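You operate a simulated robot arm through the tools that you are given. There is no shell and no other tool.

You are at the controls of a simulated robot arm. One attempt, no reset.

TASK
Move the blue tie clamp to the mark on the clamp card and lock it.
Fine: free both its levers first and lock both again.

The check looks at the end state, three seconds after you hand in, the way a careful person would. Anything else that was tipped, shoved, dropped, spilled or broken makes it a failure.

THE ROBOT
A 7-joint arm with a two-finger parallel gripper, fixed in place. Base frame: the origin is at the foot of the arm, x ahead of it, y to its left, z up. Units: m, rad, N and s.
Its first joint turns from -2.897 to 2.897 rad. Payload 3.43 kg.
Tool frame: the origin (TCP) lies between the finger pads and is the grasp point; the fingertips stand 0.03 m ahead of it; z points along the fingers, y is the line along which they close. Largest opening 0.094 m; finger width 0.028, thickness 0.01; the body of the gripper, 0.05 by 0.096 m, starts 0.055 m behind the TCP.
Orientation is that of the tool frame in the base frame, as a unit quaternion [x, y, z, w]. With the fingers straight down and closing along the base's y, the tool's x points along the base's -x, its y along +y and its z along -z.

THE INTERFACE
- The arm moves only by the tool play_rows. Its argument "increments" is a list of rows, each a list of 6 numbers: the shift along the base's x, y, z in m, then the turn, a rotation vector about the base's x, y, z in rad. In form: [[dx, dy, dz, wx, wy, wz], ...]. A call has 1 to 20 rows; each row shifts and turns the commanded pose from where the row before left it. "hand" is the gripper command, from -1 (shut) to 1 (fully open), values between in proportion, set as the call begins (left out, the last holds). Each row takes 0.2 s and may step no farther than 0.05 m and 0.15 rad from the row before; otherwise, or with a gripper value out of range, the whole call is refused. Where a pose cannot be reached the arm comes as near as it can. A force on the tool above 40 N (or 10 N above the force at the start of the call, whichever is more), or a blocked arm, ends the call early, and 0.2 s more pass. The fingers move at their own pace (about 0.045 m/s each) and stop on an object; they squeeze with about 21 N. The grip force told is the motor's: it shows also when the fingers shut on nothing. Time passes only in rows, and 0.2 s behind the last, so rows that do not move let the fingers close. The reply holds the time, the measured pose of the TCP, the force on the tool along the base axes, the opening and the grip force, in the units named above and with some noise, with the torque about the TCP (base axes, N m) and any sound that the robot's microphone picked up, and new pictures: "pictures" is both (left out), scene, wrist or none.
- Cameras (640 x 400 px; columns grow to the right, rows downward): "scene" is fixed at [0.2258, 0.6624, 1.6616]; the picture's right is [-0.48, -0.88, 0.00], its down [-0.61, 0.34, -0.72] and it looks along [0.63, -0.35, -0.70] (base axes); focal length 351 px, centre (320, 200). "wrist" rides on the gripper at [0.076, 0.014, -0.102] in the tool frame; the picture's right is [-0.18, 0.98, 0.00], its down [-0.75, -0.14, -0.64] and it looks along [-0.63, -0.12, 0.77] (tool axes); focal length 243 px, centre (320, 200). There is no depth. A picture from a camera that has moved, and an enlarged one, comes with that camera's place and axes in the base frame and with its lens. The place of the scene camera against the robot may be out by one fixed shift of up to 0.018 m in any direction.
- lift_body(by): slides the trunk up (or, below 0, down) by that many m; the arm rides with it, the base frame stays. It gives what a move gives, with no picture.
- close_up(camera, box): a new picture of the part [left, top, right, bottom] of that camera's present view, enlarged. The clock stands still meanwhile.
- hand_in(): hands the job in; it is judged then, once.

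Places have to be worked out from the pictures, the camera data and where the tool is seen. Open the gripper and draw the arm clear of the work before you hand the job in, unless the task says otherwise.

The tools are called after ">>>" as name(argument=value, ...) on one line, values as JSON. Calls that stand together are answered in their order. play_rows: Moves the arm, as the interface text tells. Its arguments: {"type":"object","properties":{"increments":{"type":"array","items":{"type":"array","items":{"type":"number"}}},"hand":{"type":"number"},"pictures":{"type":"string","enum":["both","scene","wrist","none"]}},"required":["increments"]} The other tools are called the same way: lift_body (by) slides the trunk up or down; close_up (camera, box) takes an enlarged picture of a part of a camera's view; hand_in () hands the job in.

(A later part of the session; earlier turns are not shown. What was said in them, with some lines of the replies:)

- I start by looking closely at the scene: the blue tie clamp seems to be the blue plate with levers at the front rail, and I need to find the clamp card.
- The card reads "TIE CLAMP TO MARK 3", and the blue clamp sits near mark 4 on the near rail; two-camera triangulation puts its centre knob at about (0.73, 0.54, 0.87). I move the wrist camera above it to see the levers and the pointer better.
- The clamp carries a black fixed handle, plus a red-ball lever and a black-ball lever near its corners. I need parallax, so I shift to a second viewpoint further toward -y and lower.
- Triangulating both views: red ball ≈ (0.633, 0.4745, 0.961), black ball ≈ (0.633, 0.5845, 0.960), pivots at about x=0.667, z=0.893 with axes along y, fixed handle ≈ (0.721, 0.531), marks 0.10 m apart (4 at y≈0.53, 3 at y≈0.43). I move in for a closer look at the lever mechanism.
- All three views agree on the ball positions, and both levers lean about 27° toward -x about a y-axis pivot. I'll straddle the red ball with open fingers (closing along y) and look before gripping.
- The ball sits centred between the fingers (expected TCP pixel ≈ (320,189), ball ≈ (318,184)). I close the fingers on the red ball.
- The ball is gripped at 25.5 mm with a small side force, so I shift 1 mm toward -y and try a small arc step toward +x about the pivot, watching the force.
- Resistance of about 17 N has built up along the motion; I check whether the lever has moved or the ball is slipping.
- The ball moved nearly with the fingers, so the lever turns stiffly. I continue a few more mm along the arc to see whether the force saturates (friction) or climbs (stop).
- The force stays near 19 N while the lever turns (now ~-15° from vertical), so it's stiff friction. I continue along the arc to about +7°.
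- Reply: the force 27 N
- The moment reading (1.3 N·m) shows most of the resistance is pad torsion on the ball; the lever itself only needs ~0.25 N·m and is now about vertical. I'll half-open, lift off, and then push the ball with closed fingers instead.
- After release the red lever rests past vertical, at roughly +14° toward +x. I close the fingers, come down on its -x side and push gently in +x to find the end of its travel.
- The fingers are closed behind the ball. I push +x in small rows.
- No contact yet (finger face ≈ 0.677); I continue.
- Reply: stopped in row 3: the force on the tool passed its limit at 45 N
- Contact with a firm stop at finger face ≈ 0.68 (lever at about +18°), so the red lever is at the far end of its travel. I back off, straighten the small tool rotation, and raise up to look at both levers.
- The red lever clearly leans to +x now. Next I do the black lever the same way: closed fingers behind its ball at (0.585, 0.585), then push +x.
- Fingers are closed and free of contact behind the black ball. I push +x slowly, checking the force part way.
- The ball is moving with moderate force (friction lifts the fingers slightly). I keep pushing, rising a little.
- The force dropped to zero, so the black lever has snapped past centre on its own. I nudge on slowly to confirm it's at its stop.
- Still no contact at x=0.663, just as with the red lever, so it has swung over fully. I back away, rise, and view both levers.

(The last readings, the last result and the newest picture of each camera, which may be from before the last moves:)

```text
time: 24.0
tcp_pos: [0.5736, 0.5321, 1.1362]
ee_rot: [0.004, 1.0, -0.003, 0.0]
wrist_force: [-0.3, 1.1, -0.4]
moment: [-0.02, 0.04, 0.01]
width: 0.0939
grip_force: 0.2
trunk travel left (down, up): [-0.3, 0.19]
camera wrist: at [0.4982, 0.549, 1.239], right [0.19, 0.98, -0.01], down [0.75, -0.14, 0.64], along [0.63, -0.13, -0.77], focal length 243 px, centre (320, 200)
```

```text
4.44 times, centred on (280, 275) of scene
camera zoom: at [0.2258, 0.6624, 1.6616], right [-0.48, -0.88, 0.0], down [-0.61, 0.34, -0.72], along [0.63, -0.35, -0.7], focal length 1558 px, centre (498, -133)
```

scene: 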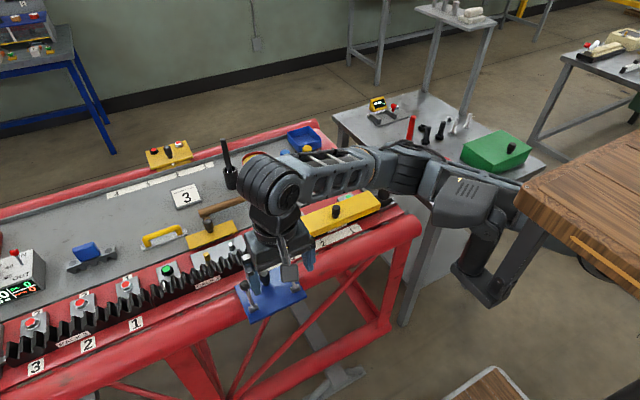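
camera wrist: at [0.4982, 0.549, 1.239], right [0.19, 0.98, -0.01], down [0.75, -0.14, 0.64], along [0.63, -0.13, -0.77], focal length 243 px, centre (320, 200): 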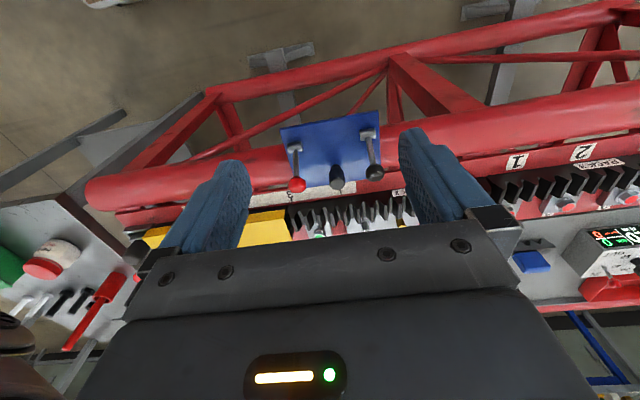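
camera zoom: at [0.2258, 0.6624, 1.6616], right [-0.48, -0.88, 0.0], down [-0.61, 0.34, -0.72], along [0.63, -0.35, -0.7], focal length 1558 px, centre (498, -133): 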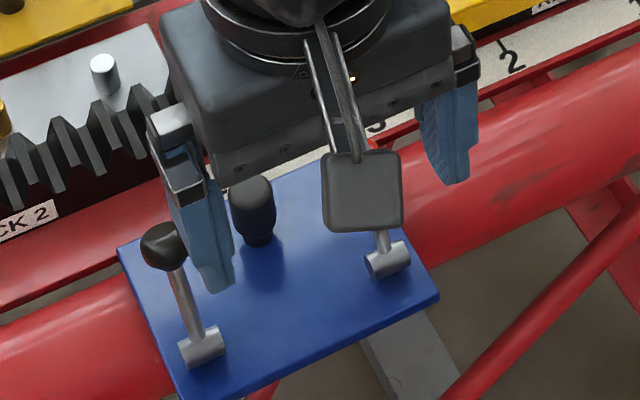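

Both levers are now swung over (balls ≈ (0.689, 0.476) and (0.688, 0.586), z≈0.967). The handle is at ≈ (0.720, 0.531); I move above it with the gripper half-open and straightened.

>>> play_rows(increments=[[0.038, 0, -0.015, 0.006, 0, 0.008], [0.038, 0, -0.02, 0, 0, 0], [0.038, 0, -0.02, 0, 0, 0], [0.038, -0.001, -0.026, 0, 0, 0], [0, 0, 0, 0, 0, 0]], hand=0.1, pictures="both")

>>> close_up(camera="wrist", box=[200, 80, 440, 230])

>>> close_up(camera="scene", box=[220, 230, 340, 320])

```text
time: 25.2
tcp_pos: [0.7258, 0.5327, 1.0548]
ee_rot: [0.001, 1.0, -0.002, 0.0]
wrist_force: [0.8, 0.7, -0.3]
moment: [-0.02, -0.02, 0.01]
width: 0.0516
grip_force: 0.1
trunk travel left (down, up): [-0.3, 0.19]
camera wrist: at [0.651, 0.5476, 1.1574], right [0.18, 0.98, 0.0], down [0.75, -0.14, 0.64], along [0.63, -0.12, -0.77], focal length 243 px, centre (320, 200)
```

scene: 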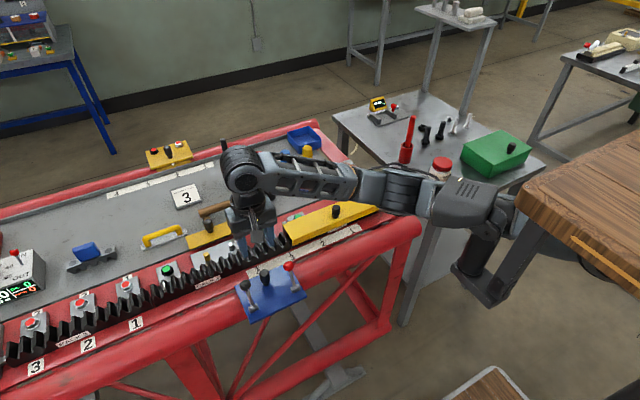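
wrist: 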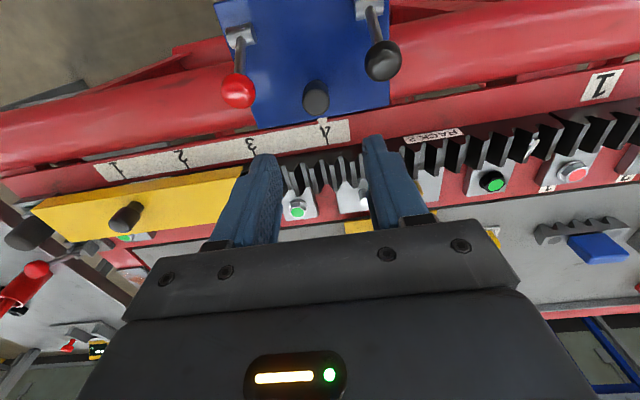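

```text
2.67 times, centred on (320, 155) of wrist
camera zoom: at [0.651, 0.5476, 1.1574], right [0.18, 0.98, 0.0], down [0.75, -0.14, 0.64], along [0.63, -0.12, -0.77], focal length 647 px, centre (320, 320)
```

zoom: 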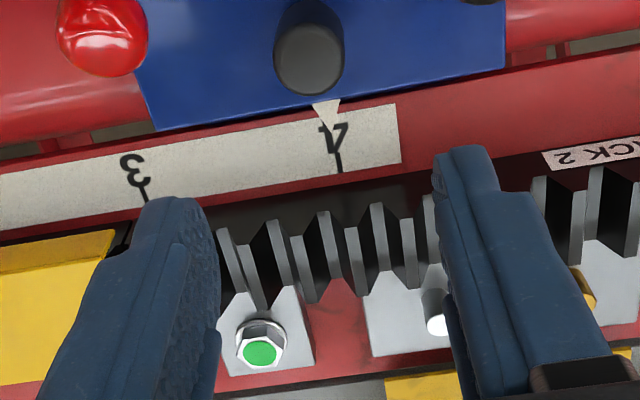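

```text
4.44 times, centred on (280, 275) of scene
camera zoom: at [0.2258, 0.6624, 1.6616], right [-0.48, -0.88, 0.0], down [-0.61, 0.34, -0.72], along [0.63, -0.35, -0.7], focal length 1558 px, centre (498, -133)
```

zoom: 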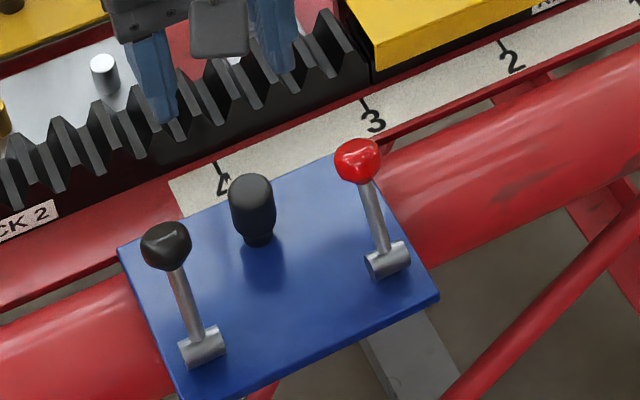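

The pointer triangle sits on tick 4 and the handle top is at (0.719, 0.5315). I lower the half-open fingers around the handle, keeping the gripper body above the lever balls.

>>> play_rows(increments=[[-0.002, -0.001, -0.02, 0, 0, 0], [0, 0, -0.02, 0, 0, 0], [0, 0, -0.02, 0, 0, 0], [0, 0, -0.02, 0, 0, 0], [0, 0, -0.02, 0, 0, 0], [0, 0, -0.016, 0, 0, 0], [0, 0, 0, 0, 0, 0]], hand=0.1, pictures="both")

>>> close_up(camera="wrist", box=[160, 60, 480, 260])

>>> close_up(camera="scene", box=[220, 230, 340, 320])

```text
time: 26.8
tcp_pos: [0.7236, 0.5321, 0.9375]
ee_rot: [0.0, 1.0, 0.0, 0.001]
wrist_force: [1.4, 1.0, 0.6]
moment: [-0.01, 0.01, 0.01]
width: 0.0517
grip_force: 0.0
trunk travel left (down, up): [-0.3, 0.19]
camera wrist: at [0.6483, 0.5466, 1.0414], right [0.18, 0.98, 0.0], down [0.75, -0.14, 0.64], along [0.63, -0.12, -0.77], focal length 243 px, centre (320, 200)
```

scene: 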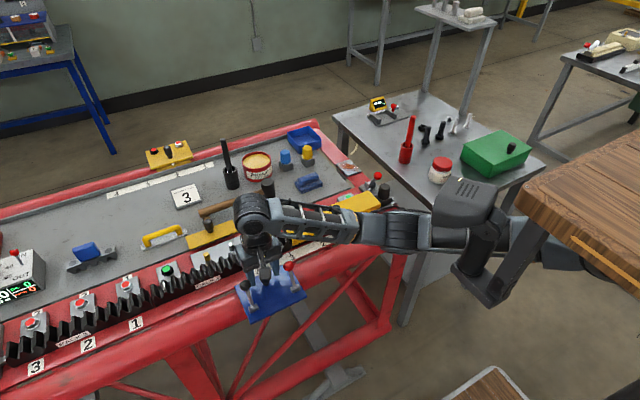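
wrist: 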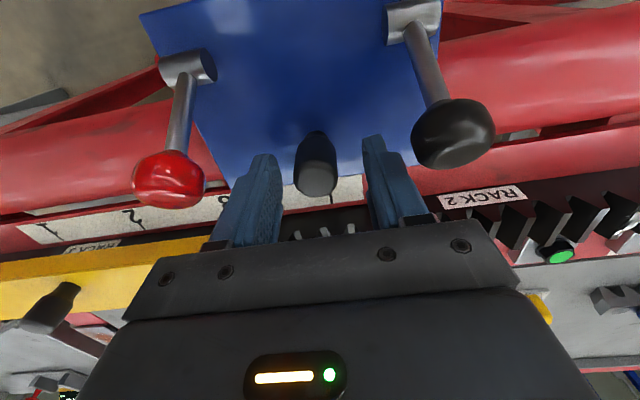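

```text
2.00 times, centred on (320, 160) of wrist
camera zoom: at [0.6483, 0.5466, 1.0414], right [0.18, 0.98, 0.0], down [0.75, -0.14, 0.64], along [0.63, -0.12, -0.77], focal length 485 px, centre (320, 280)
```

zoom: 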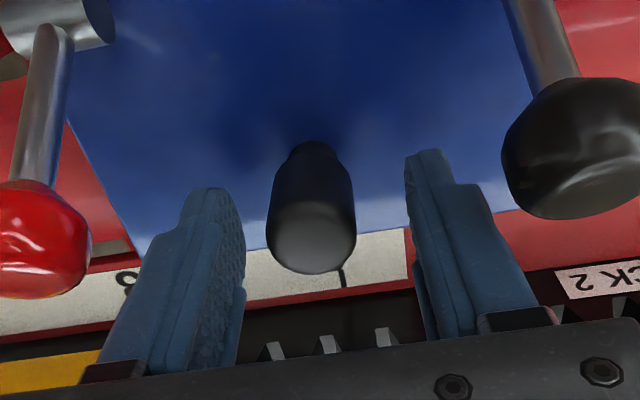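

```text
4.44 times, centred on (280, 275) of scene
camera zoom: at [0.2258, 0.6624, 1.6616], right [-0.48, -0.88, 0.0], down [-0.61, 0.34, -0.72], along [0.63, -0.35, -0.7], focal length 1558 px, centre (498, -133)
```

zoom: 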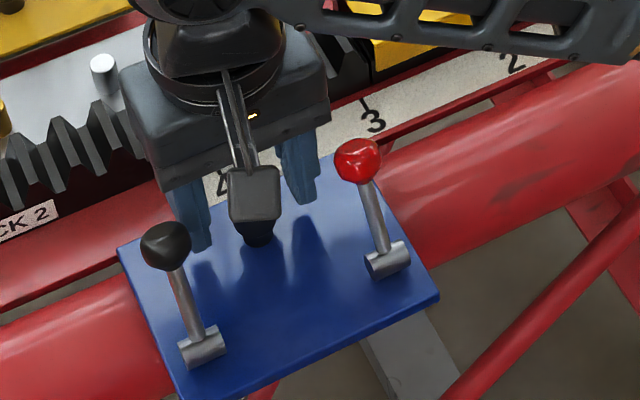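

The handle is centred between the fingers with the balls clear of the body. I close on the handle.

>>> play_rows(increments=[[0, -0.0005, 0, 0, 0, 0], [0, 0, 0, 0, 0, 0], [0, 0, 0, 0, 0, 0], [0, 0, 0, 0, 0, 0]], hand=-1, pictures="none")

```text
time: 27.8
tcp_pos: [0.7233, 0.5306, 0.9378]
ee_rot: [0.0, 1.0, 0.0, 0.0]
wrist_force: [-1.8, -1.7, -0.7]
moment: [0.01, 0.38, -0.03]
width: 0.0244
grip_force: 45.1
trunk travel left (down, up): [-0.3, 0.19]
```

Gripped at 24 mm, with little side force. I slide a small step toward -y to check that the clamp is truly free.

>>> play_rows(increments=[[0, -0.003, 0, 0, 0, 0], [0, -0.004, 0, 0, 0, 0], [0, -0.004, 0, 0, 0, 0], [0, 0, 0, 0, 0, 0]], pictures="wrist")

```text
time: 28.8
tcp_pos: [0.7224, 0.5211, 0.9382]
ee_rot: [0.0, 1.0, -0.001, -0.001]
wrist_force: [-0.1, 0.8, -8.2]
moment: [0.02, -0.3, 0.09]
width: 0.0245
grip_force: 45.4
trunk travel left (down, up): [-0.3, 0.19]
camera wrist: at [0.6484, 0.5353, 1.0417], right [0.18, 0.98, 0.0], down [0.75, -0.14, 0.64], along [0.63, -0.12, -0.77], focal length 243 px, centre (320, 200)
```

wrist: 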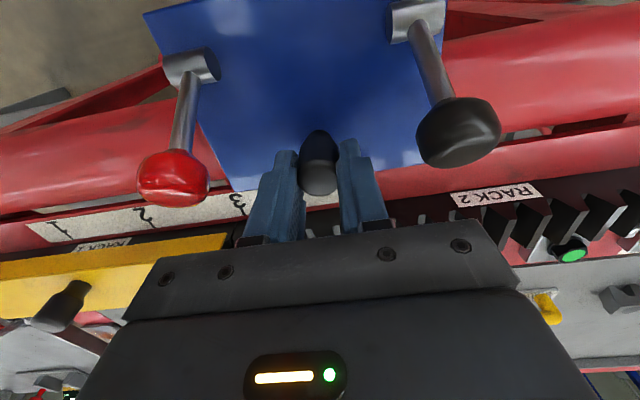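

The clamp slides freely with about 1 N. I continue sliding toward mark 3, stopping slightly short to measure.

>>> play_rows(increments=[[0, -0.007, 0, 0, 0, 0], [0, -0.008, 0, 0, 0, 0], [0, -0.008, 0, 0, 0, 0], [0, -0.008, 0, 0, 0, 0], [0, -0.008, 0, 0, 0, 0], [0, -0.008, 0, 0, 0, 0], [0, -0.008, 0, 0, 0, 0], [0, -0.008, 0, 0, 0, 0], [0, -0.008, 0, 0, 0, 0], [0, -0.007, 0, 0, 0, 0], [0, -0.005, 0, 0, 0, 0], [0, 0, 0, 0, 0, 0]], pictures="both")

>>> close_up(camera="wrist", box=[160, 60, 480, 260])

>>> close_up(camera="scene", box=[240, 210, 360, 300])

```text
time: 31.4
tcp_pos: [0.7228, 0.4383, 0.9384]
ee_rot: [0.0, 1.0, -0.001, 0.0]
wrist_force: [-9.0, 1.0, -17.5]
moment: [0.03, 0.1, -0.01]
width: 0.0244
grip_force: 44.7
trunk travel left (down, up): [-0.3, 0.19]
camera wrist: at [0.6485, 0.4523, 1.0418], right [0.18, 0.98, 0.0], down [0.75, -0.14, 0.64], along [0.63, -0.12, -0.77], focal length 243 px, centre (320, 200)
```

scene: 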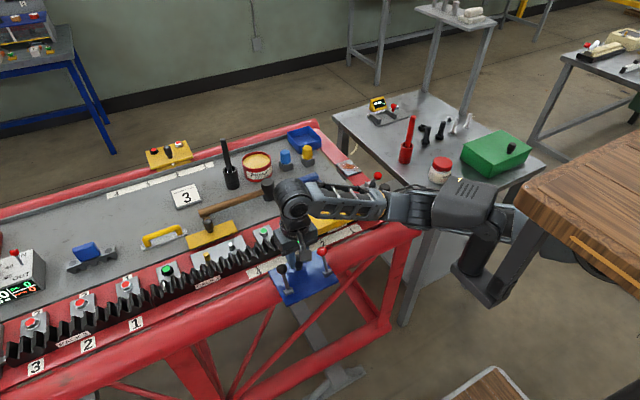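
wrist: 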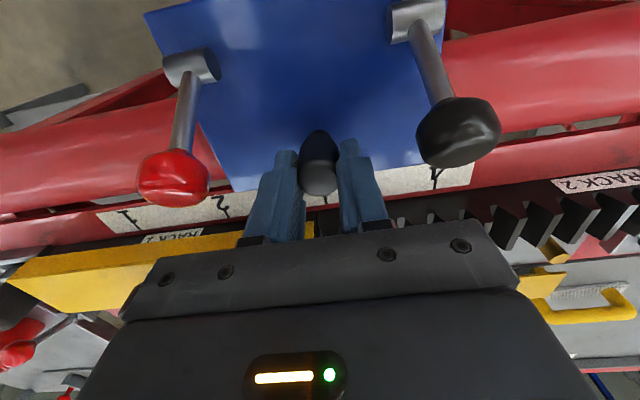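

```text
2.00 times, centred on (320, 160) of wrist
camera zoom: at [0.6485, 0.4523, 1.0418], right [0.18, 0.98, 0.0], down [0.75, -0.14, 0.64], along [0.63, -0.12, -0.77], focal length 485 px, centre (320, 280)
```

zoom: 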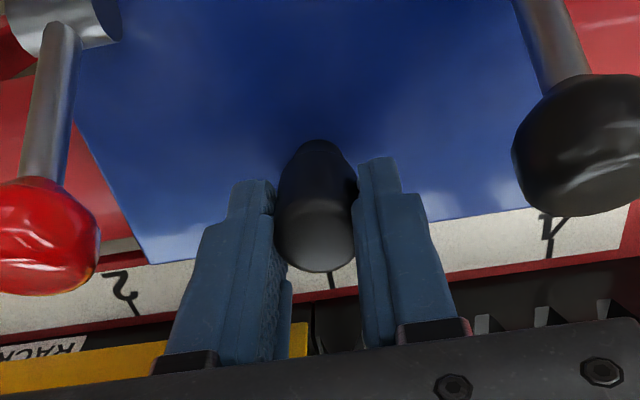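

```text
4.44 times, centred on (300, 255) of scene
camera zoom: at [0.2258, 0.6624, 1.6616], right [-0.48, -0.88, 0.0], down [-0.61, 0.34, -0.72], along [0.63, -0.35, -0.7], focal length 1558 px, centre (409, -44)
```

zoom: 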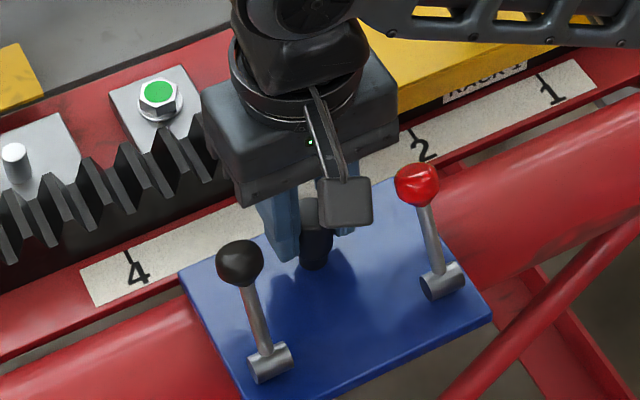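

About 0.092 m moved; the handle-to-tick offset in the wrist view compared to the start says ~7 mm remain. I move that on while relieving the built-up x/z forces.

>>> play_rows(increments=[[-0.0005, -0.002, -0.001, 0, 0, 0], [-0.0005, -0.002, -0.001, 0, 0, 0], [0, -0.002, 0, 0, 0, 0], [0, 0, 0, 0, 0, 0]], pictures="wrist")

>>> close_up(camera="wrist", box=[160, 60, 480, 260])

```text
time: 32.4
tcp_pos: [0.7227, 0.4323, 0.9381]
ee_rot: [0.001, 1.0, 0.0, 0.001]
wrist_force: [2.5, 1.2, 8.1]
moment: [0.09, 0.21, 0.06]
width: 0.0243
grip_force: 45.0
trunk travel left (down, up): [-0.3, 0.19]
camera wrist: at [0.6481, 0.446, 1.0416], right [0.19, 0.98, 0.0], down [0.75, -0.14, 0.64], along [0.63, -0.12, -0.76], focal length 243 px, centre (320, 200)
```

wrist: 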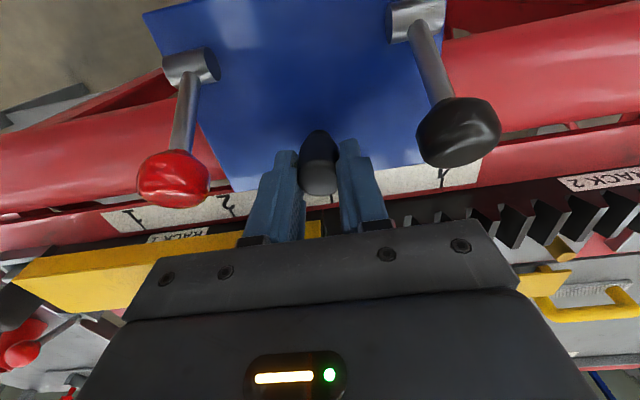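

```text
2.00 times, centred on (320, 160) of wrist
camera zoom: at [0.6481, 0.446, 1.0416], right [0.19, 0.98, 0.0], down [0.75, -0.14, 0.64], along [0.63, -0.12, -0.76], focal length 485 px, centre (320, 280)
```

zoom: 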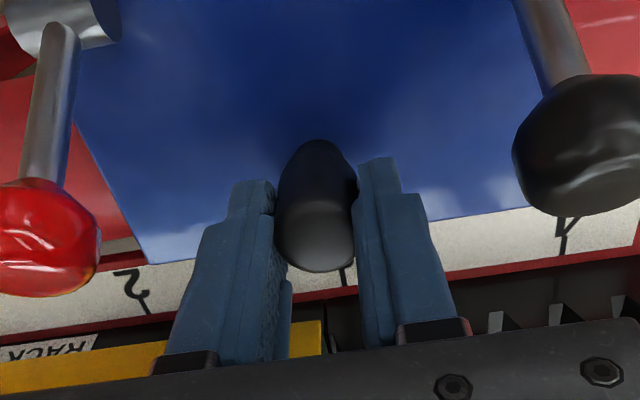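

The tick sits 26 px from the handle versus 30 px originally, so about 1.8 mm remain (total 0.100 m). I finish the move, then release and lift to look straight at the pointer.

>>> play_rows(increments=[[0, -0.001, 0.0005, 0, 0, 0], [0, -0.0008, 0.0005, 0, 0, 0], [0, 0, 0, 0, 0, 0], [0, 0, 0, 0, 0, 0]], pictures="none")

>>> play_rows(increments=[[0, 0, 0, 0, 0, 0], [0, 0, 0, 0, 0, 0], [0, 0, 0.02, 0, 0, 0], [0, 0, 0.03, 0, 0, 0], [0, 0, 0.03, 0, 0, 0], [0, 0, 0.03, 0, 0, 0], [0, 0, 0, 0, 0, 0]], hand=0.1, pictures="both")

>>> close_up(camera="wrist", box=[200, 80, 440, 230])

>>> close_up(camera="scene", box=[240, 210, 360, 300])

```text
time: 33.4
tcp_pos: [0.7246, 0.4299, 0.9391]
ee_rot: [0.002, 1.0, 0.0, 0.001]
wrist_force: [10.7, 2.0, 9.9]
moment: [0.07, -0.78, 0.0]
width: 0.0244
grip_force: 44.9
trunk travel left (down, up): [-0.3, 0.19]
```

```text
time: 35.0
tcp_pos: [0.7222, 0.4296, 1.0469]
ee_rot: [0.0, 1.0, 0.001, 0.0]
wrist_force: [0.5, -0.3, -0.6]
moment: [0.02, -0.01, 0.01]
width: 0.0516
grip_force: 0.1
trunk travel left (down, up): [-0.3, 0.19]
camera wrist: at [0.6475, 0.4445, 1.1511], right [0.18, 0.98, 0.0], down [0.75, -0.14, 0.64], along [0.63, -0.12, -0.77], focal length 243 px, centre (320, 200)
```

scene: 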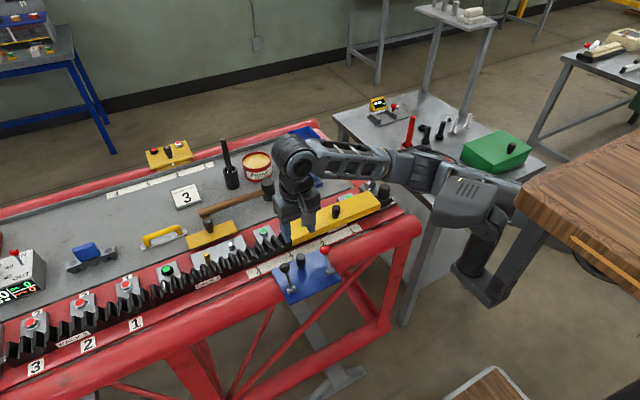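
wrist: 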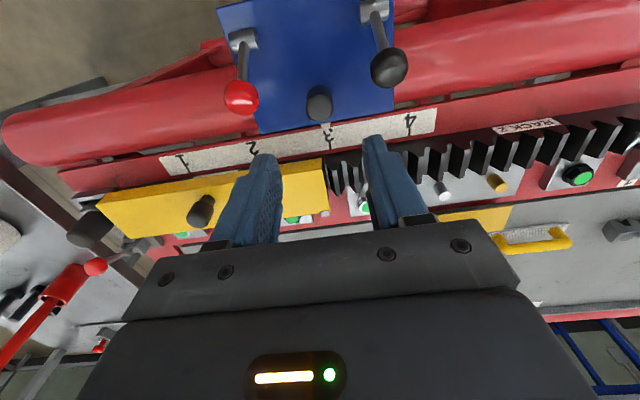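

```text
2.67 times, centred on (320, 155) of wrist
camera zoom: at [0.6475, 0.4445, 1.1511], right [0.18, 0.98, 0.0], down [0.75, -0.14, 0.64], along [0.63, -0.12, -0.77], focal length 647 px, centre (320, 320)
```

zoom: 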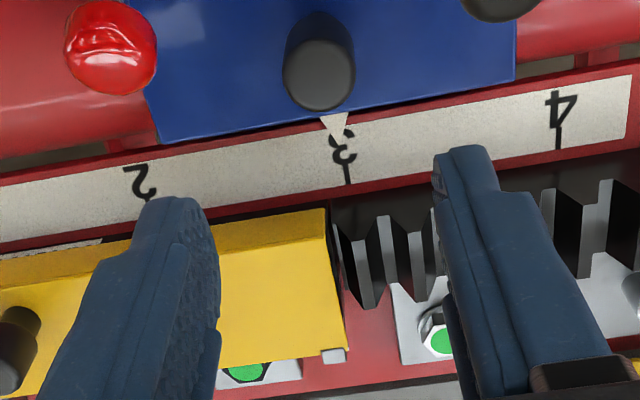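

```text
4.44 times, centred on (300, 255) of scene
camera zoom: at [0.2258, 0.6624, 1.6616], right [-0.48, -0.88, 0.0], down [-0.61, 0.34, -0.72], along [0.63, -0.35, -0.7], focal length 1558 px, centre (409, -44)
```

zoom: 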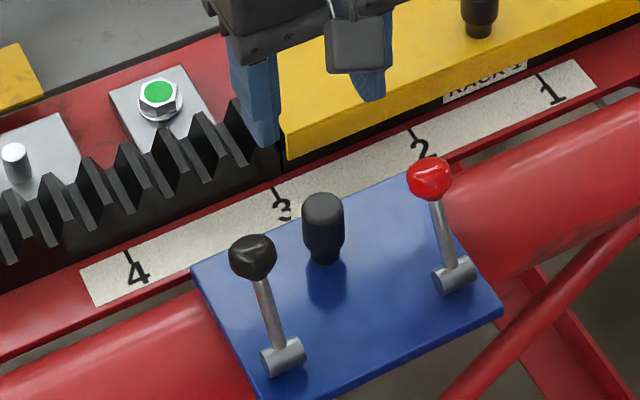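

The pointer is close to tick 3; I zoom in strongly to measure the alignment.

>>> close_up(camera="wrist", box=[304, 108, 352, 158])

>>> close_up(camera="scene", box=[280, 235, 330, 275])

```text
8.00 times, centred on (328, 133) of wrist
camera zoom: at [0.6475, 0.4445, 1.1511], right [0.18, 0.98, 0.0], down [0.75, -0.14, 0.64], along [0.63, -0.12, -0.77], focal length 1941 px, centre (256, 736)
```

zoom: 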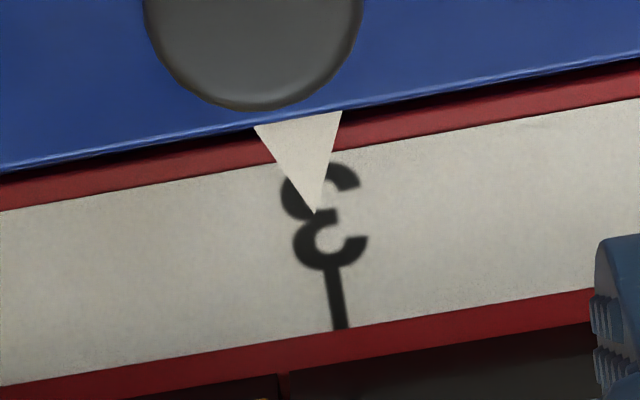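

```text
10.00 times, centred on (305, 255) of scene
camera zoom: at [0.2258, 0.6624, 1.6616], right [-0.48, -0.88, 0.0], down [-0.61, 0.34, -0.72], along [0.63, -0.35, -0.7], focal length 3506 px, centre (470, -350)
```

zoom: 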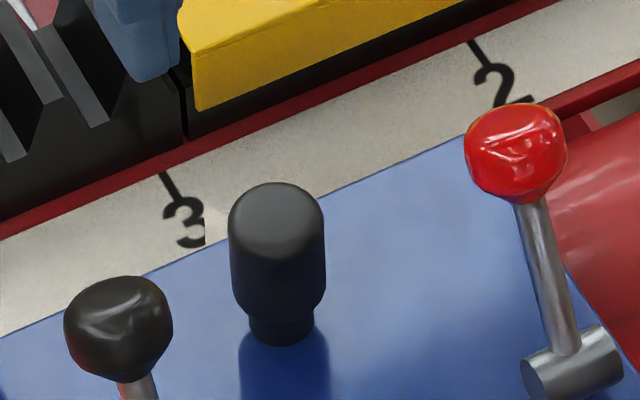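

Ray computation puts tick 3 at y≈0.4303 and the pointer tip at y≈0.4295–0.430, i.e. within about 1 mm. Now I lock the levers: first closed fingers go down on the +x side of the red ball (≈ (0.692, 0.376, 0.967)).

>>> play_rows(increments=[[0.01, -0.027, 0.005, 0, 0, 0], [0.01, -0.0265, 0, 0, 0, 0], [0, 0, 0, 0, 0, 0], [0, 0, -0.02, 0, 0, 0], [0, 0, -0.03, 0, 0, 0], [0, 0, -0.033, 0, 0, 0], [0, 0, 0, 0, 0, 0]], hand=-1, pictures="both")

>>> close_up(camera="wrist", box=[220, 40, 460, 230])

>>> close_up(camera="scene", box=[260, 210, 380, 300])

```text
time: 36.6
tcp_pos: [0.7418, 0.377, 0.9691]
ee_rot: [0.0, 1.0, 0.0, 0.001]
wrist_force: [0.1, -0.3, -0.5]
moment: [0.0, -0.01, 0.02]
width: 0.0
grip_force: 20.7
trunk travel left (down, up): [-0.3, 0.19]
camera wrist: at [0.6673, 0.3914, 1.0731], right [0.18, 0.98, 0.0], down [0.75, -0.14, 0.64], along [0.63, -0.12, -0.77], focal length 243 px, centre (320, 200)
```

scene: 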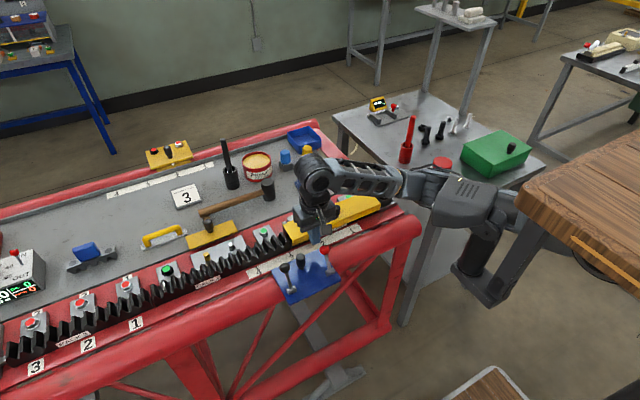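
wrist: 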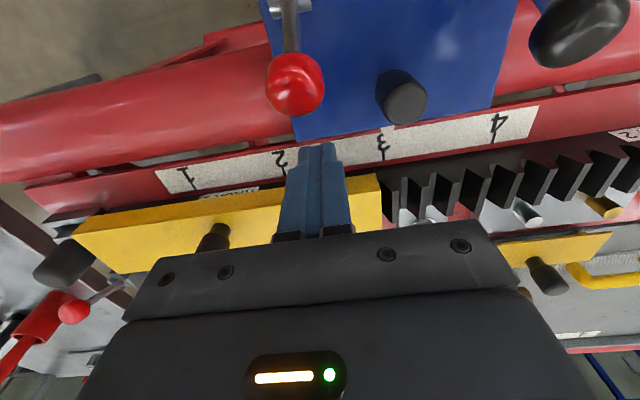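

```text
2.11 times, centred on (340, 135) of wrist
camera zoom: at [0.6673, 0.3914, 1.0731], right [0.18, 0.98, 0.0], down [0.75, -0.14, 0.64], along [0.63, -0.12, -0.77], focal length 511 px, centre (278, 337)
```

zoom: 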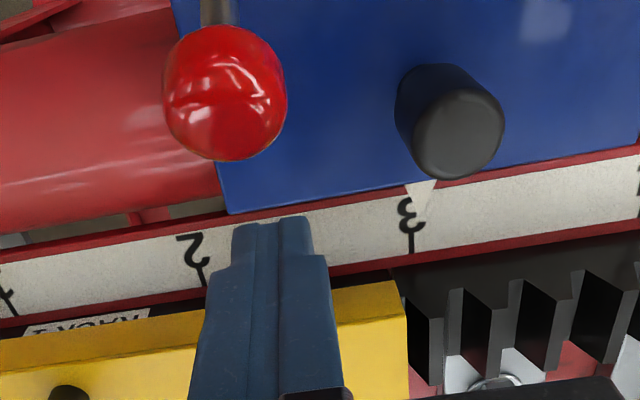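

```text
4.44 times, centred on (320, 255) of scene
camera zoom: at [0.2258, 0.6624, 1.6616], right [-0.48, -0.88, 0.0], down [-0.61, 0.34, -0.72], along [0.63, -0.35, -0.7], focal length 1558 px, centre (320, -44)
```

zoom: 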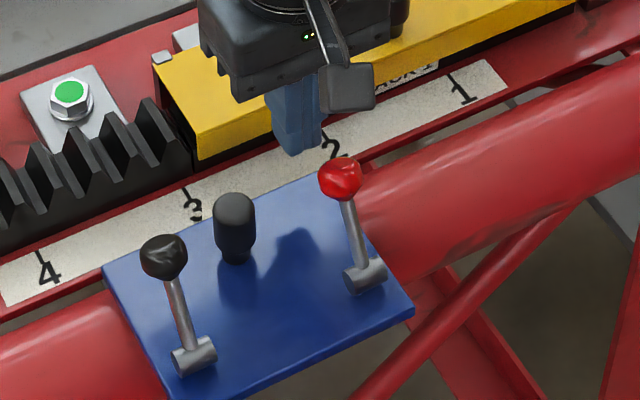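

The red ball centre is at y≈0.3768, in line with the fingers. I push toward -x in 6 mm rows until past centre.

>>> play_rows(increments=[[-0.008, 0, 0, 0, 0, 0], [-0.008, 0, 0, 0, 0, 0], [-0.006, 0, 0, 0, 0, 0], [-0.006, 0, 0, 0, 0, 0], [-0.006, 0, 0, 0, 0, 0], [-0.006, 0, 0.0005, 0, 0, 0]], pictures="none")

```text
time: 38.0
tcp_pos: [0.7028, 0.3772, 0.9718]
ee_rot: [0.001, 1.0, 0.001, 0.002]
wrist_force: [6.6, 1.4, 13.4]
moment: [-0.03, 0.09, -0.05]
width: 0.0001
grip_force: 21.0
trunk travel left (down, up): [-0.3, 0.19]
```

The ball is moving with ~7 N in x; I continue past the centre.

>>> play_rows(increments=[[-0.006, 0, 0.0015, 0, 0, 0], [-0.006, 0, 0, 0, 0, 0], [-0.006, 0, 0, 0, 0, 0], [-0.006, 0, 0, 0, 0, 0], [-0.006, 0, 0, 0, 0, 0], [0, 0, 0, 0, 0, 0]], pictures="both")

>>> close_up(camera="scene", box=[260, 210, 380, 300])

>>> close_up(camera="wrist", box=[220, 40, 460, 230])

```text
time: 39.4
tcp_pos: [0.6722, 0.3776, 0.9729]
ee_rot: [0.0, 1.0, 0.001, -0.001]
wrist_force: [0.4, 0.1, -0.5]
moment: [-0.02, -0.02, 0.03]
width: 0.0
grip_force: 21.1
trunk travel left (down, up): [-0.3, 0.19]
camera wrist: at [0.5975, 0.3908, 1.0756], right [0.18, 0.98, 0.0], down [0.75, -0.14, 0.64], along [0.63, -0.12, -0.77], focal length 243 px, centre (320, 200)
```

scene: 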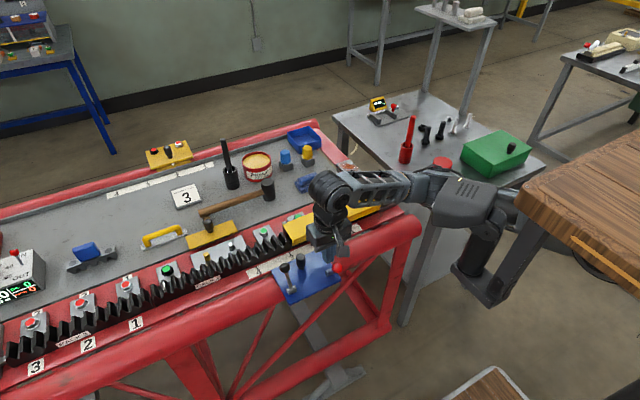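
wrist: 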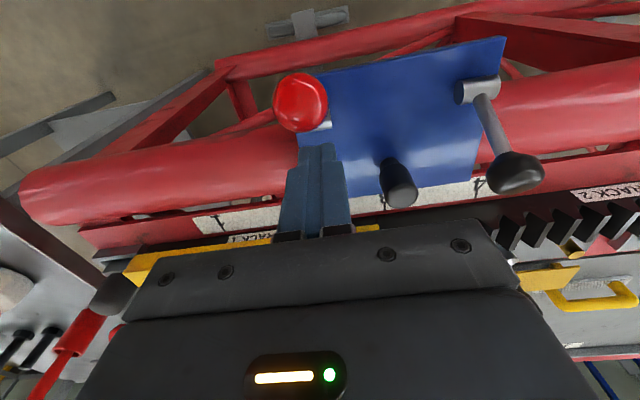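

```text
4.44 times, centred on (320, 255) of scene
camera zoom: at [0.2258, 0.6624, 1.6616], right [-0.48, -0.88, 0.0], down [-0.61, 0.34, -0.72], along [0.63, -0.35, -0.7], focal length 1558 px, centre (320, -44)
```

zoom: 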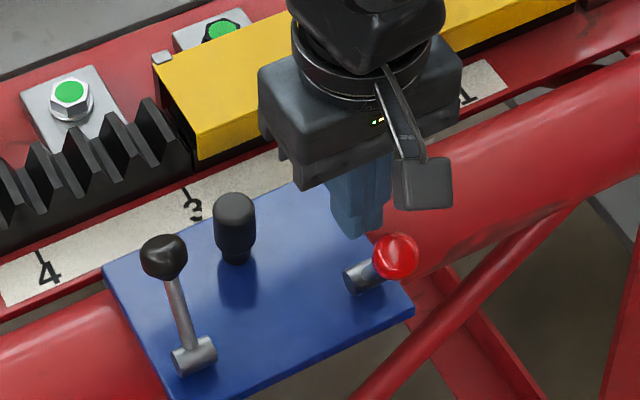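

```text
2.11 times, centred on (340, 135) of wrist
camera zoom: at [0.5975, 0.3908, 1.0756], right [0.18, 0.98, 0.0], down [0.75, -0.14, 0.64], along [0.63, -0.12, -0.77], focal length 511 px, centre (278, 337)
```

zoom: 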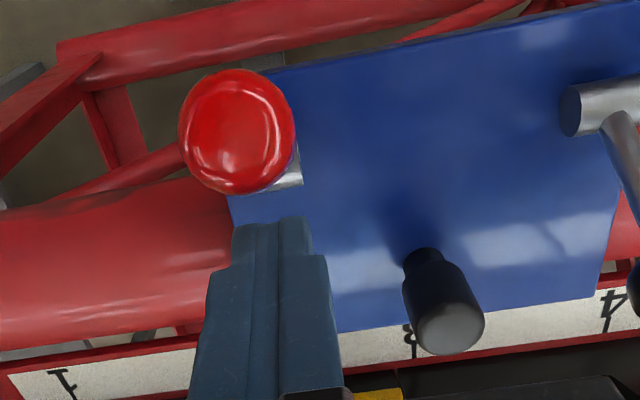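

The red lever snapped back to its original locked pose (ball ≈ (0.632, 0.375)). I rise, go over to the +x side of the black ball (≈ y 0.4845) and come down.

>>> play_rows(increments=[[0.01, 0, 0.03, 0, 0, 0], [0.02, 0.01, 0.04, 0, 0, 0], [0.02, 0.035, 0.01, 0, 0, 0], [0.02, 0.035, 0, 0, 0, 0], [0, 0.0275, 0, 0, 0, 0], [0, 0, -0.03, 0, 0, 0], [0, 0, -0.03, 0, 0, 0], [0, 0, -0.023, 0, 0, 0], [0, 0, 0, 0, 0, 0]], hand=-1, pictures="both")

>>> close_up(camera="wrist", box=[200, 40, 440, 230])

>>> close_up(camera="scene", box=[260, 210, 380, 300])

```text
time: 41.4
tcp_pos: [0.7438, 0.4835, 0.9682]
ee_rot: [0.0, 1.0, 0.001, 0.0]
wrist_force: [-0.7, 0.4, 0.4]
moment: [0.0, 0.0, -0.02]
width: 0.0001
grip_force: 20.9
trunk travel left (down, up): [-0.3, 0.19]
camera wrist: at [0.6678, 0.4983, 1.0708], right [0.18, 0.98, 0.0], down [0.75, -0.14, 0.64], along [0.63, -0.12, -0.77], focal length 243 px, centre (320, 200)
```

scene: 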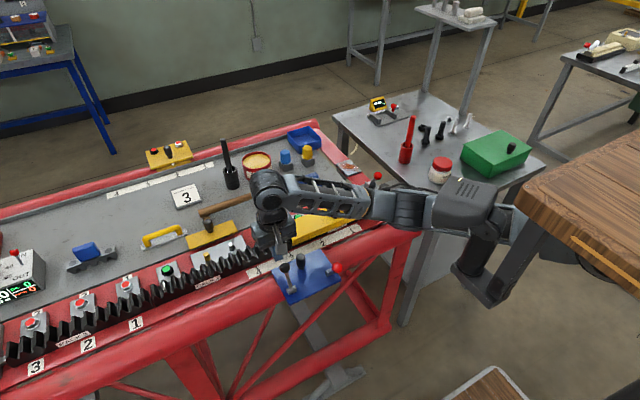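
wrist: 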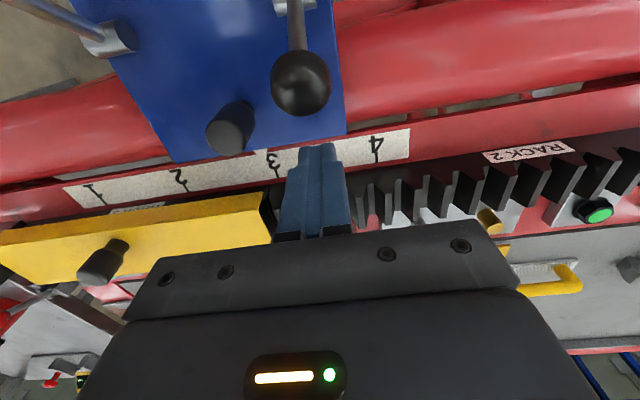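

```text
2.11 times, centred on (320, 135) of wrist
camera zoom: at [0.6678, 0.4983, 1.0708], right [0.18, 0.98, 0.0], down [0.75, -0.14, 0.64], along [0.63, -0.12, -0.77], focal length 511 px, centre (320, 337)
```

zoom: 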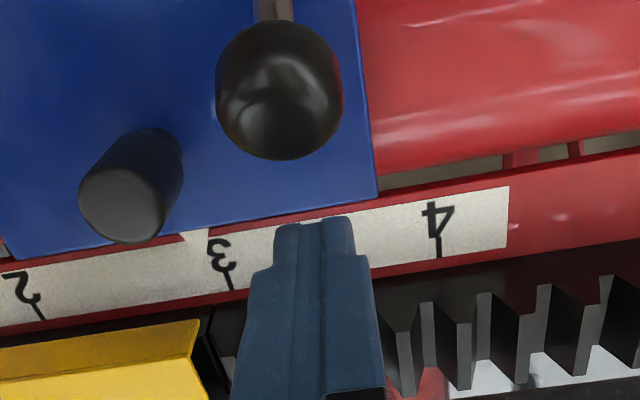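

```text
4.44 times, centred on (320, 255) of scene
camera zoom: at [0.2258, 0.6624, 1.6616], right [-0.48, -0.88, 0.0], down [-0.61, 0.34, -0.72], along [0.63, -0.35, -0.7], focal length 1558 px, centre (320, -44)
```

zoom: 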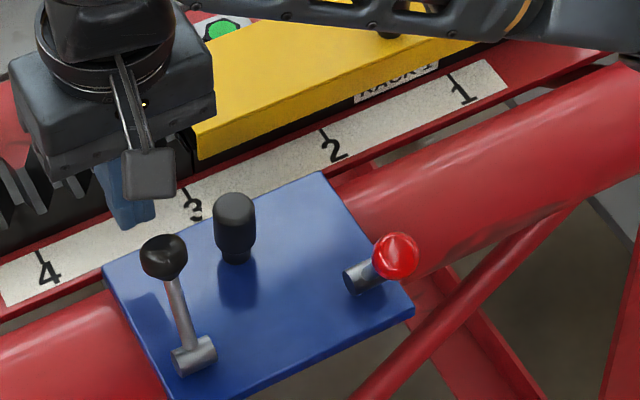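

The black ball is at y≈0.486; I shift 2 mm to line up and push it toward -x.

>>> play_rows(increments=[[-0.008, 0.002, 0, 0, 0, 0], [-0.008, 0, 0, 0, 0, 0], [-0.006, 0, 0, 0, 0, 0], [-0.006, 0, 0, 0, 0, 0], [-0.006, 0, 0, 0, 0, 0], [-0.006, 0, 0.0005, 0, 0, 0]], pictures="none")

>>> play_rows(increments=[[-0.006, 0, 0.0015, 0, 0, 0], [-0.006, 0, 0, 0, 0, 0], [-0.006, 0, 0, 0, 0, 0], [-0.006, 0, 0, 0, 0, 0], [-0.006, 0, 0, 0, 0, 0], [0, 0, 0, 0, 0, 0]], pictures="both")

>>> close_up(camera="scene", box=[260, 210, 380, 300])

>>> close_up(camera="wrist", box=[200, 40, 440, 230])

```text
time: 42.8
tcp_pos: [0.704, 0.485, 0.9721]
ee_rot: [0.001, 1.0, 0.0, 0.001]
wrist_force: [8.2, 0.1, 14.8]
moment: [-0.07, 0.15, 0.01]
width: 0.0
grip_force: 20.8
trunk travel left (down, up): [-0.3, 0.19]
```

```text
time: 44.2
tcp_pos: [0.6729, 0.486, 0.9705]
ee_rot: [0.0, 1.0, 0.0, 0.0]
wrist_force: [-0.6, -0.6, 0.6]
moment: [-0.01, 0.01, -0.01]
width: 0.0
grip_force: 21.3
trunk travel left (down, up): [-0.3, 0.19]
camera wrist: at [0.5977, 0.5005, 1.0741], right [0.18, 0.98, 0.0], down [0.75, -0.14, 0.64], along [0.63, -0.12, -0.77], focal length 243 px, centre (320, 200)
```

scene: 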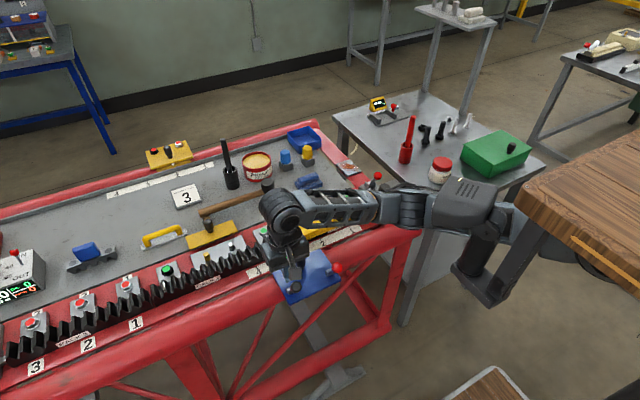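
wrist: 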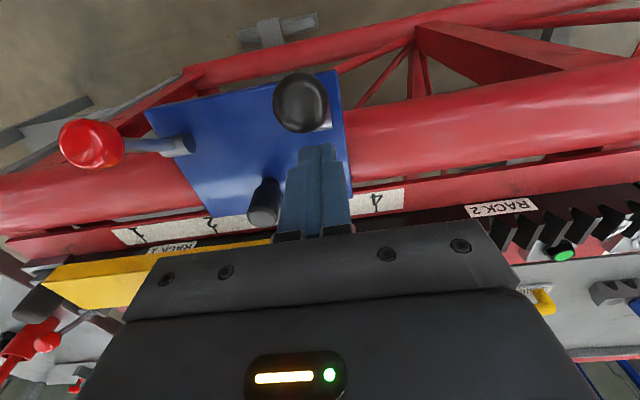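

```text
4.44 times, centred on (320, 255) of scene
camera zoom: at [0.2258, 0.6624, 1.6616], right [-0.48, -0.88, 0.0], down [-0.61, 0.34, -0.72], along [0.63, -0.35, -0.7], focal length 1558 px, centre (320, -44)
```

zoom: 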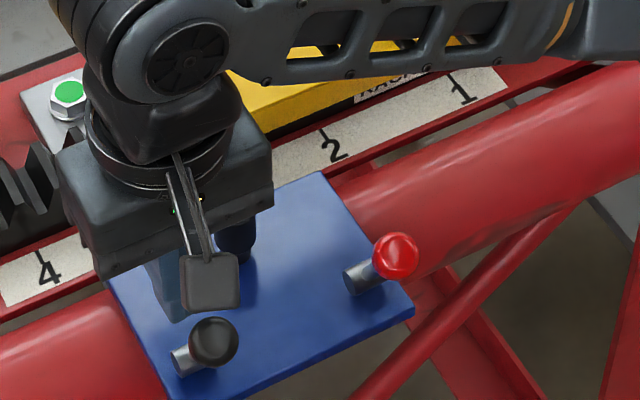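

```text
2.11 times, centred on (320, 135) of wrist
camera zoom: at [0.5977, 0.5005, 1.0741], right [0.18, 0.98, 0.0], down [0.75, -0.14, 0.64], along [0.63, -0.12, -0.77], focal length 511 px, centre (320, 337)
```

zoom: 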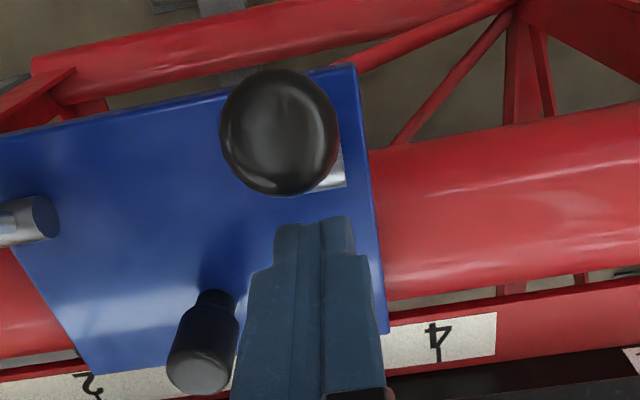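

Both balls are back at x≈0.632 as at the start, i.e. both locked. I rise and view the pointer from the same spot as before to confirm the mark.

>>> play_rows(increments=[[0.01, 0, 0.03, 0, 0, 0], [0.01, 0, 0.04, 0, 0, 0], [0.015, -0.02, 0.01, 0, 0, 0], [0.015, -0.035, 0, 0, 0, 0], [0, 0, 0, 0, 0, 0]], hand=1, pictures="both")

>>> close_up(camera="wrist", box=[304, 108, 352, 158])

>>> close_up(camera="scene", box=[260, 210, 380, 300])

```text
time: 45.4
tcp_pos: [0.7227, 0.4303, 1.0509]
ee_rot: [0.0, 1.0, 0.0, 0.0]
wrist_force: [-0.2, -0.1, -0.3]
moment: [-0.01, -0.02, 0.0]
width: 0.0939
grip_force: 0.1
trunk travel left (down, up): [-0.3, 0.19]
camera wrist: at [0.6473, 0.4454, 1.1541], right [0.18, 0.98, 0.0], down [0.75, -0.14, 0.64], along [0.63, -0.12, -0.77], focal length 243 px, centre (320, 200)
```

scene: 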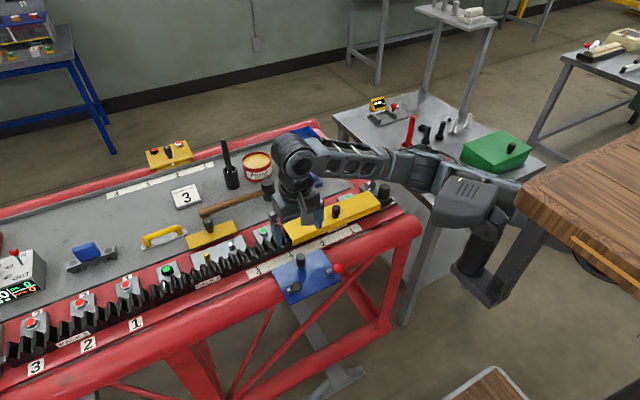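
wrist: 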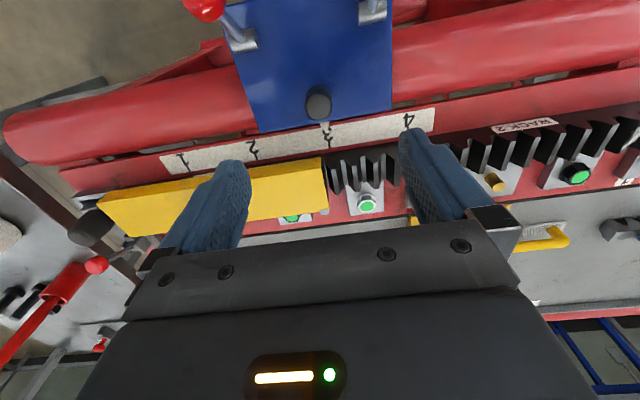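

```text
8.00 times, centred on (328, 133) of wrist
camera zoom: at [0.6473, 0.4454, 1.1541], right [0.18, 0.98, 0.0], down [0.75, -0.14, 0.64], along [0.63, -0.12, -0.77], focal length 1941 px, centre (256, 736)
```

zoom: 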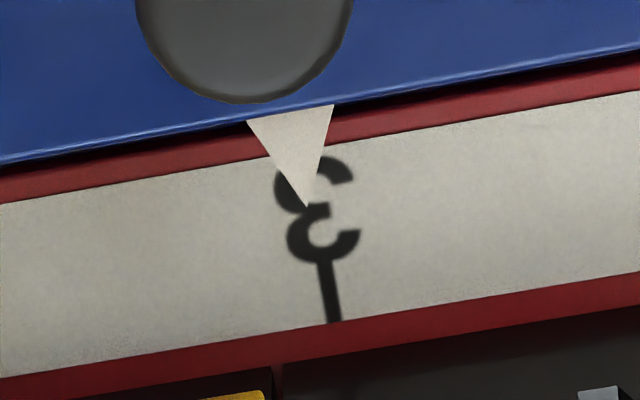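

```text
4.44 times, centred on (320, 255) of scene
camera zoom: at [0.2258, 0.6624, 1.6616], right [-0.48, -0.88, 0.0], down [-0.61, 0.34, -0.72], along [0.63, -0.35, -0.7], focal length 1558 px, centre (320, -44)
```

zoom: 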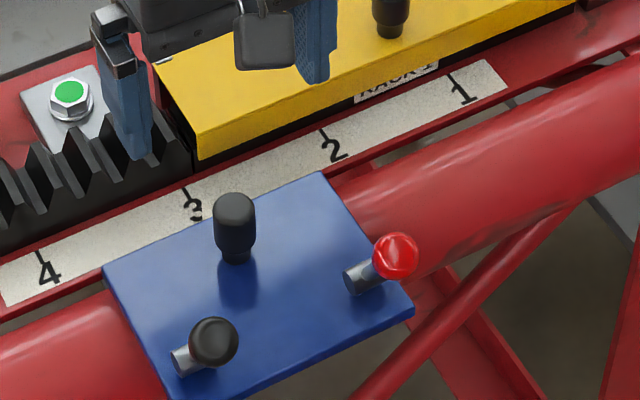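

The pointer tip (y≈0.4296) and tick 3 (y≈0.430) agree within a millimetre, and both levers stand in their original locked lean. With the gripper open I draw the arm up and back to its starting place.

>>> play_rows(increments=[[0, 0, 0.04, 0, 0, 0], [0, 0, 0.04, 0, 0, 0], [0, 0, 0.04, 0, 0, 0], [-0.01, -0.03, 0.03, 0, 0, 0], [-0.01, -0.035, 0.02, 0, 0, 0], [-0.01, -0.035, 0.02, 0, 0, 0], [-0.01, -0.04, 0.02, 0, 0, 0], [-0.01, -0.04, 0.017, 0, 0, 0], [-0.006, -0.04, 0, 0, 0, 0], [0, 0, 0, 0, 0, 0]], hand=1, pictures="both")

>>> close_up(camera="scene", box=[240, 210, 360, 300])

>>> close_up(camera="wrist", box=[240, 0, 640, 250])

```text
time: 47.6
tcp_pos: [0.6666, 0.2101, 1.2774]
ee_rot: [-0.001, 1.0, 0.0, 0.0]
wrist_force: [0.5, -0.5, -0.5]
moment: [0.01, 0.01, 0.03]
width: 0.0943
grip_force: 0.1
trunk travel left (down, up): [-0.3, 0.19]
camera wrist: at [0.5911, 0.2249, 1.3809], right [0.18, 0.98, 0.0], down [0.75, -0.14, 0.64], along [0.63, -0.12, -0.77], focal length 243 px, centre (320, 200)
```

scene: 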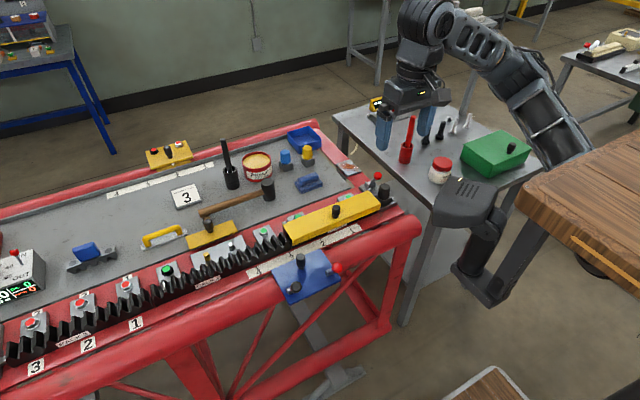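
wrist: 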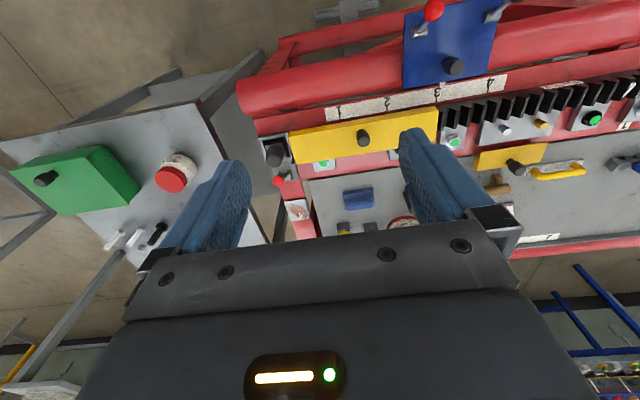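

```text
4.44 times, centred on (300, 255) of scene
camera zoom: at [0.2258, 0.6624, 1.6616], right [-0.48, -0.88, 0.0], down [-0.61, 0.34, -0.72], along [0.63, -0.35, -0.7], focal length 1558 px, centre (409, -44)
```

zoom: 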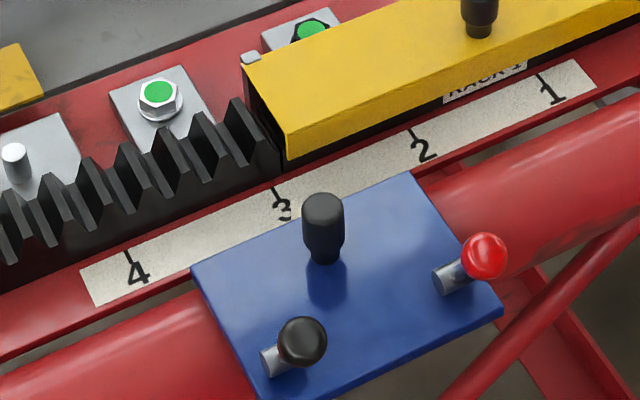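

```text
1.60 times, centred on (440, 125) of wrist
camera zoom: at [0.5911, 0.2249, 1.3809], right [0.18, 0.98, 0.0], down [0.75, -0.14, 0.64], along [0.63, -0.12, -0.77], focal length 388 px, centre (128, 320)
```

zoom: 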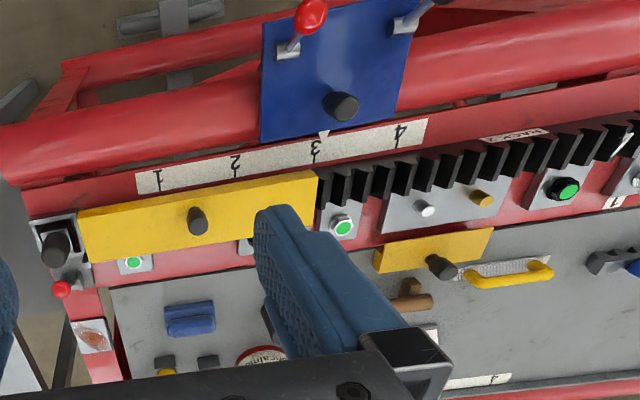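

The blue tie clamp stands at mark 3 with both levers in the locked lean. The arm is clear with the gripper open and nothing else in the pictures has moved, so I hand the job in.

>>> hand_in()

```text
The job is handed in.
```

The blue tie clamp is at mark 3, the mark shown on the clamp card, and both its levers are locked again. The job is handed in.

- **Position:** I slid the clamp 0.10 m along the rail from mark 4. In the last close view its pointer was within about 1 mm of the mark 3 tick.
- **Levers:** I swung both levers over to free the clamp, and it then slid with about 1 N of force. Both levers snapped back to the same lean and position they had at the start. I did not push on the clamp afterwards to test the lock.
- **Contact:** While I was freeing the red lever, the push hit its end stop, and the force limit stopped that move at 45 N. The final pictures show nothing else moved or tipped.

The gripper is open and the arm is back near its starting position.
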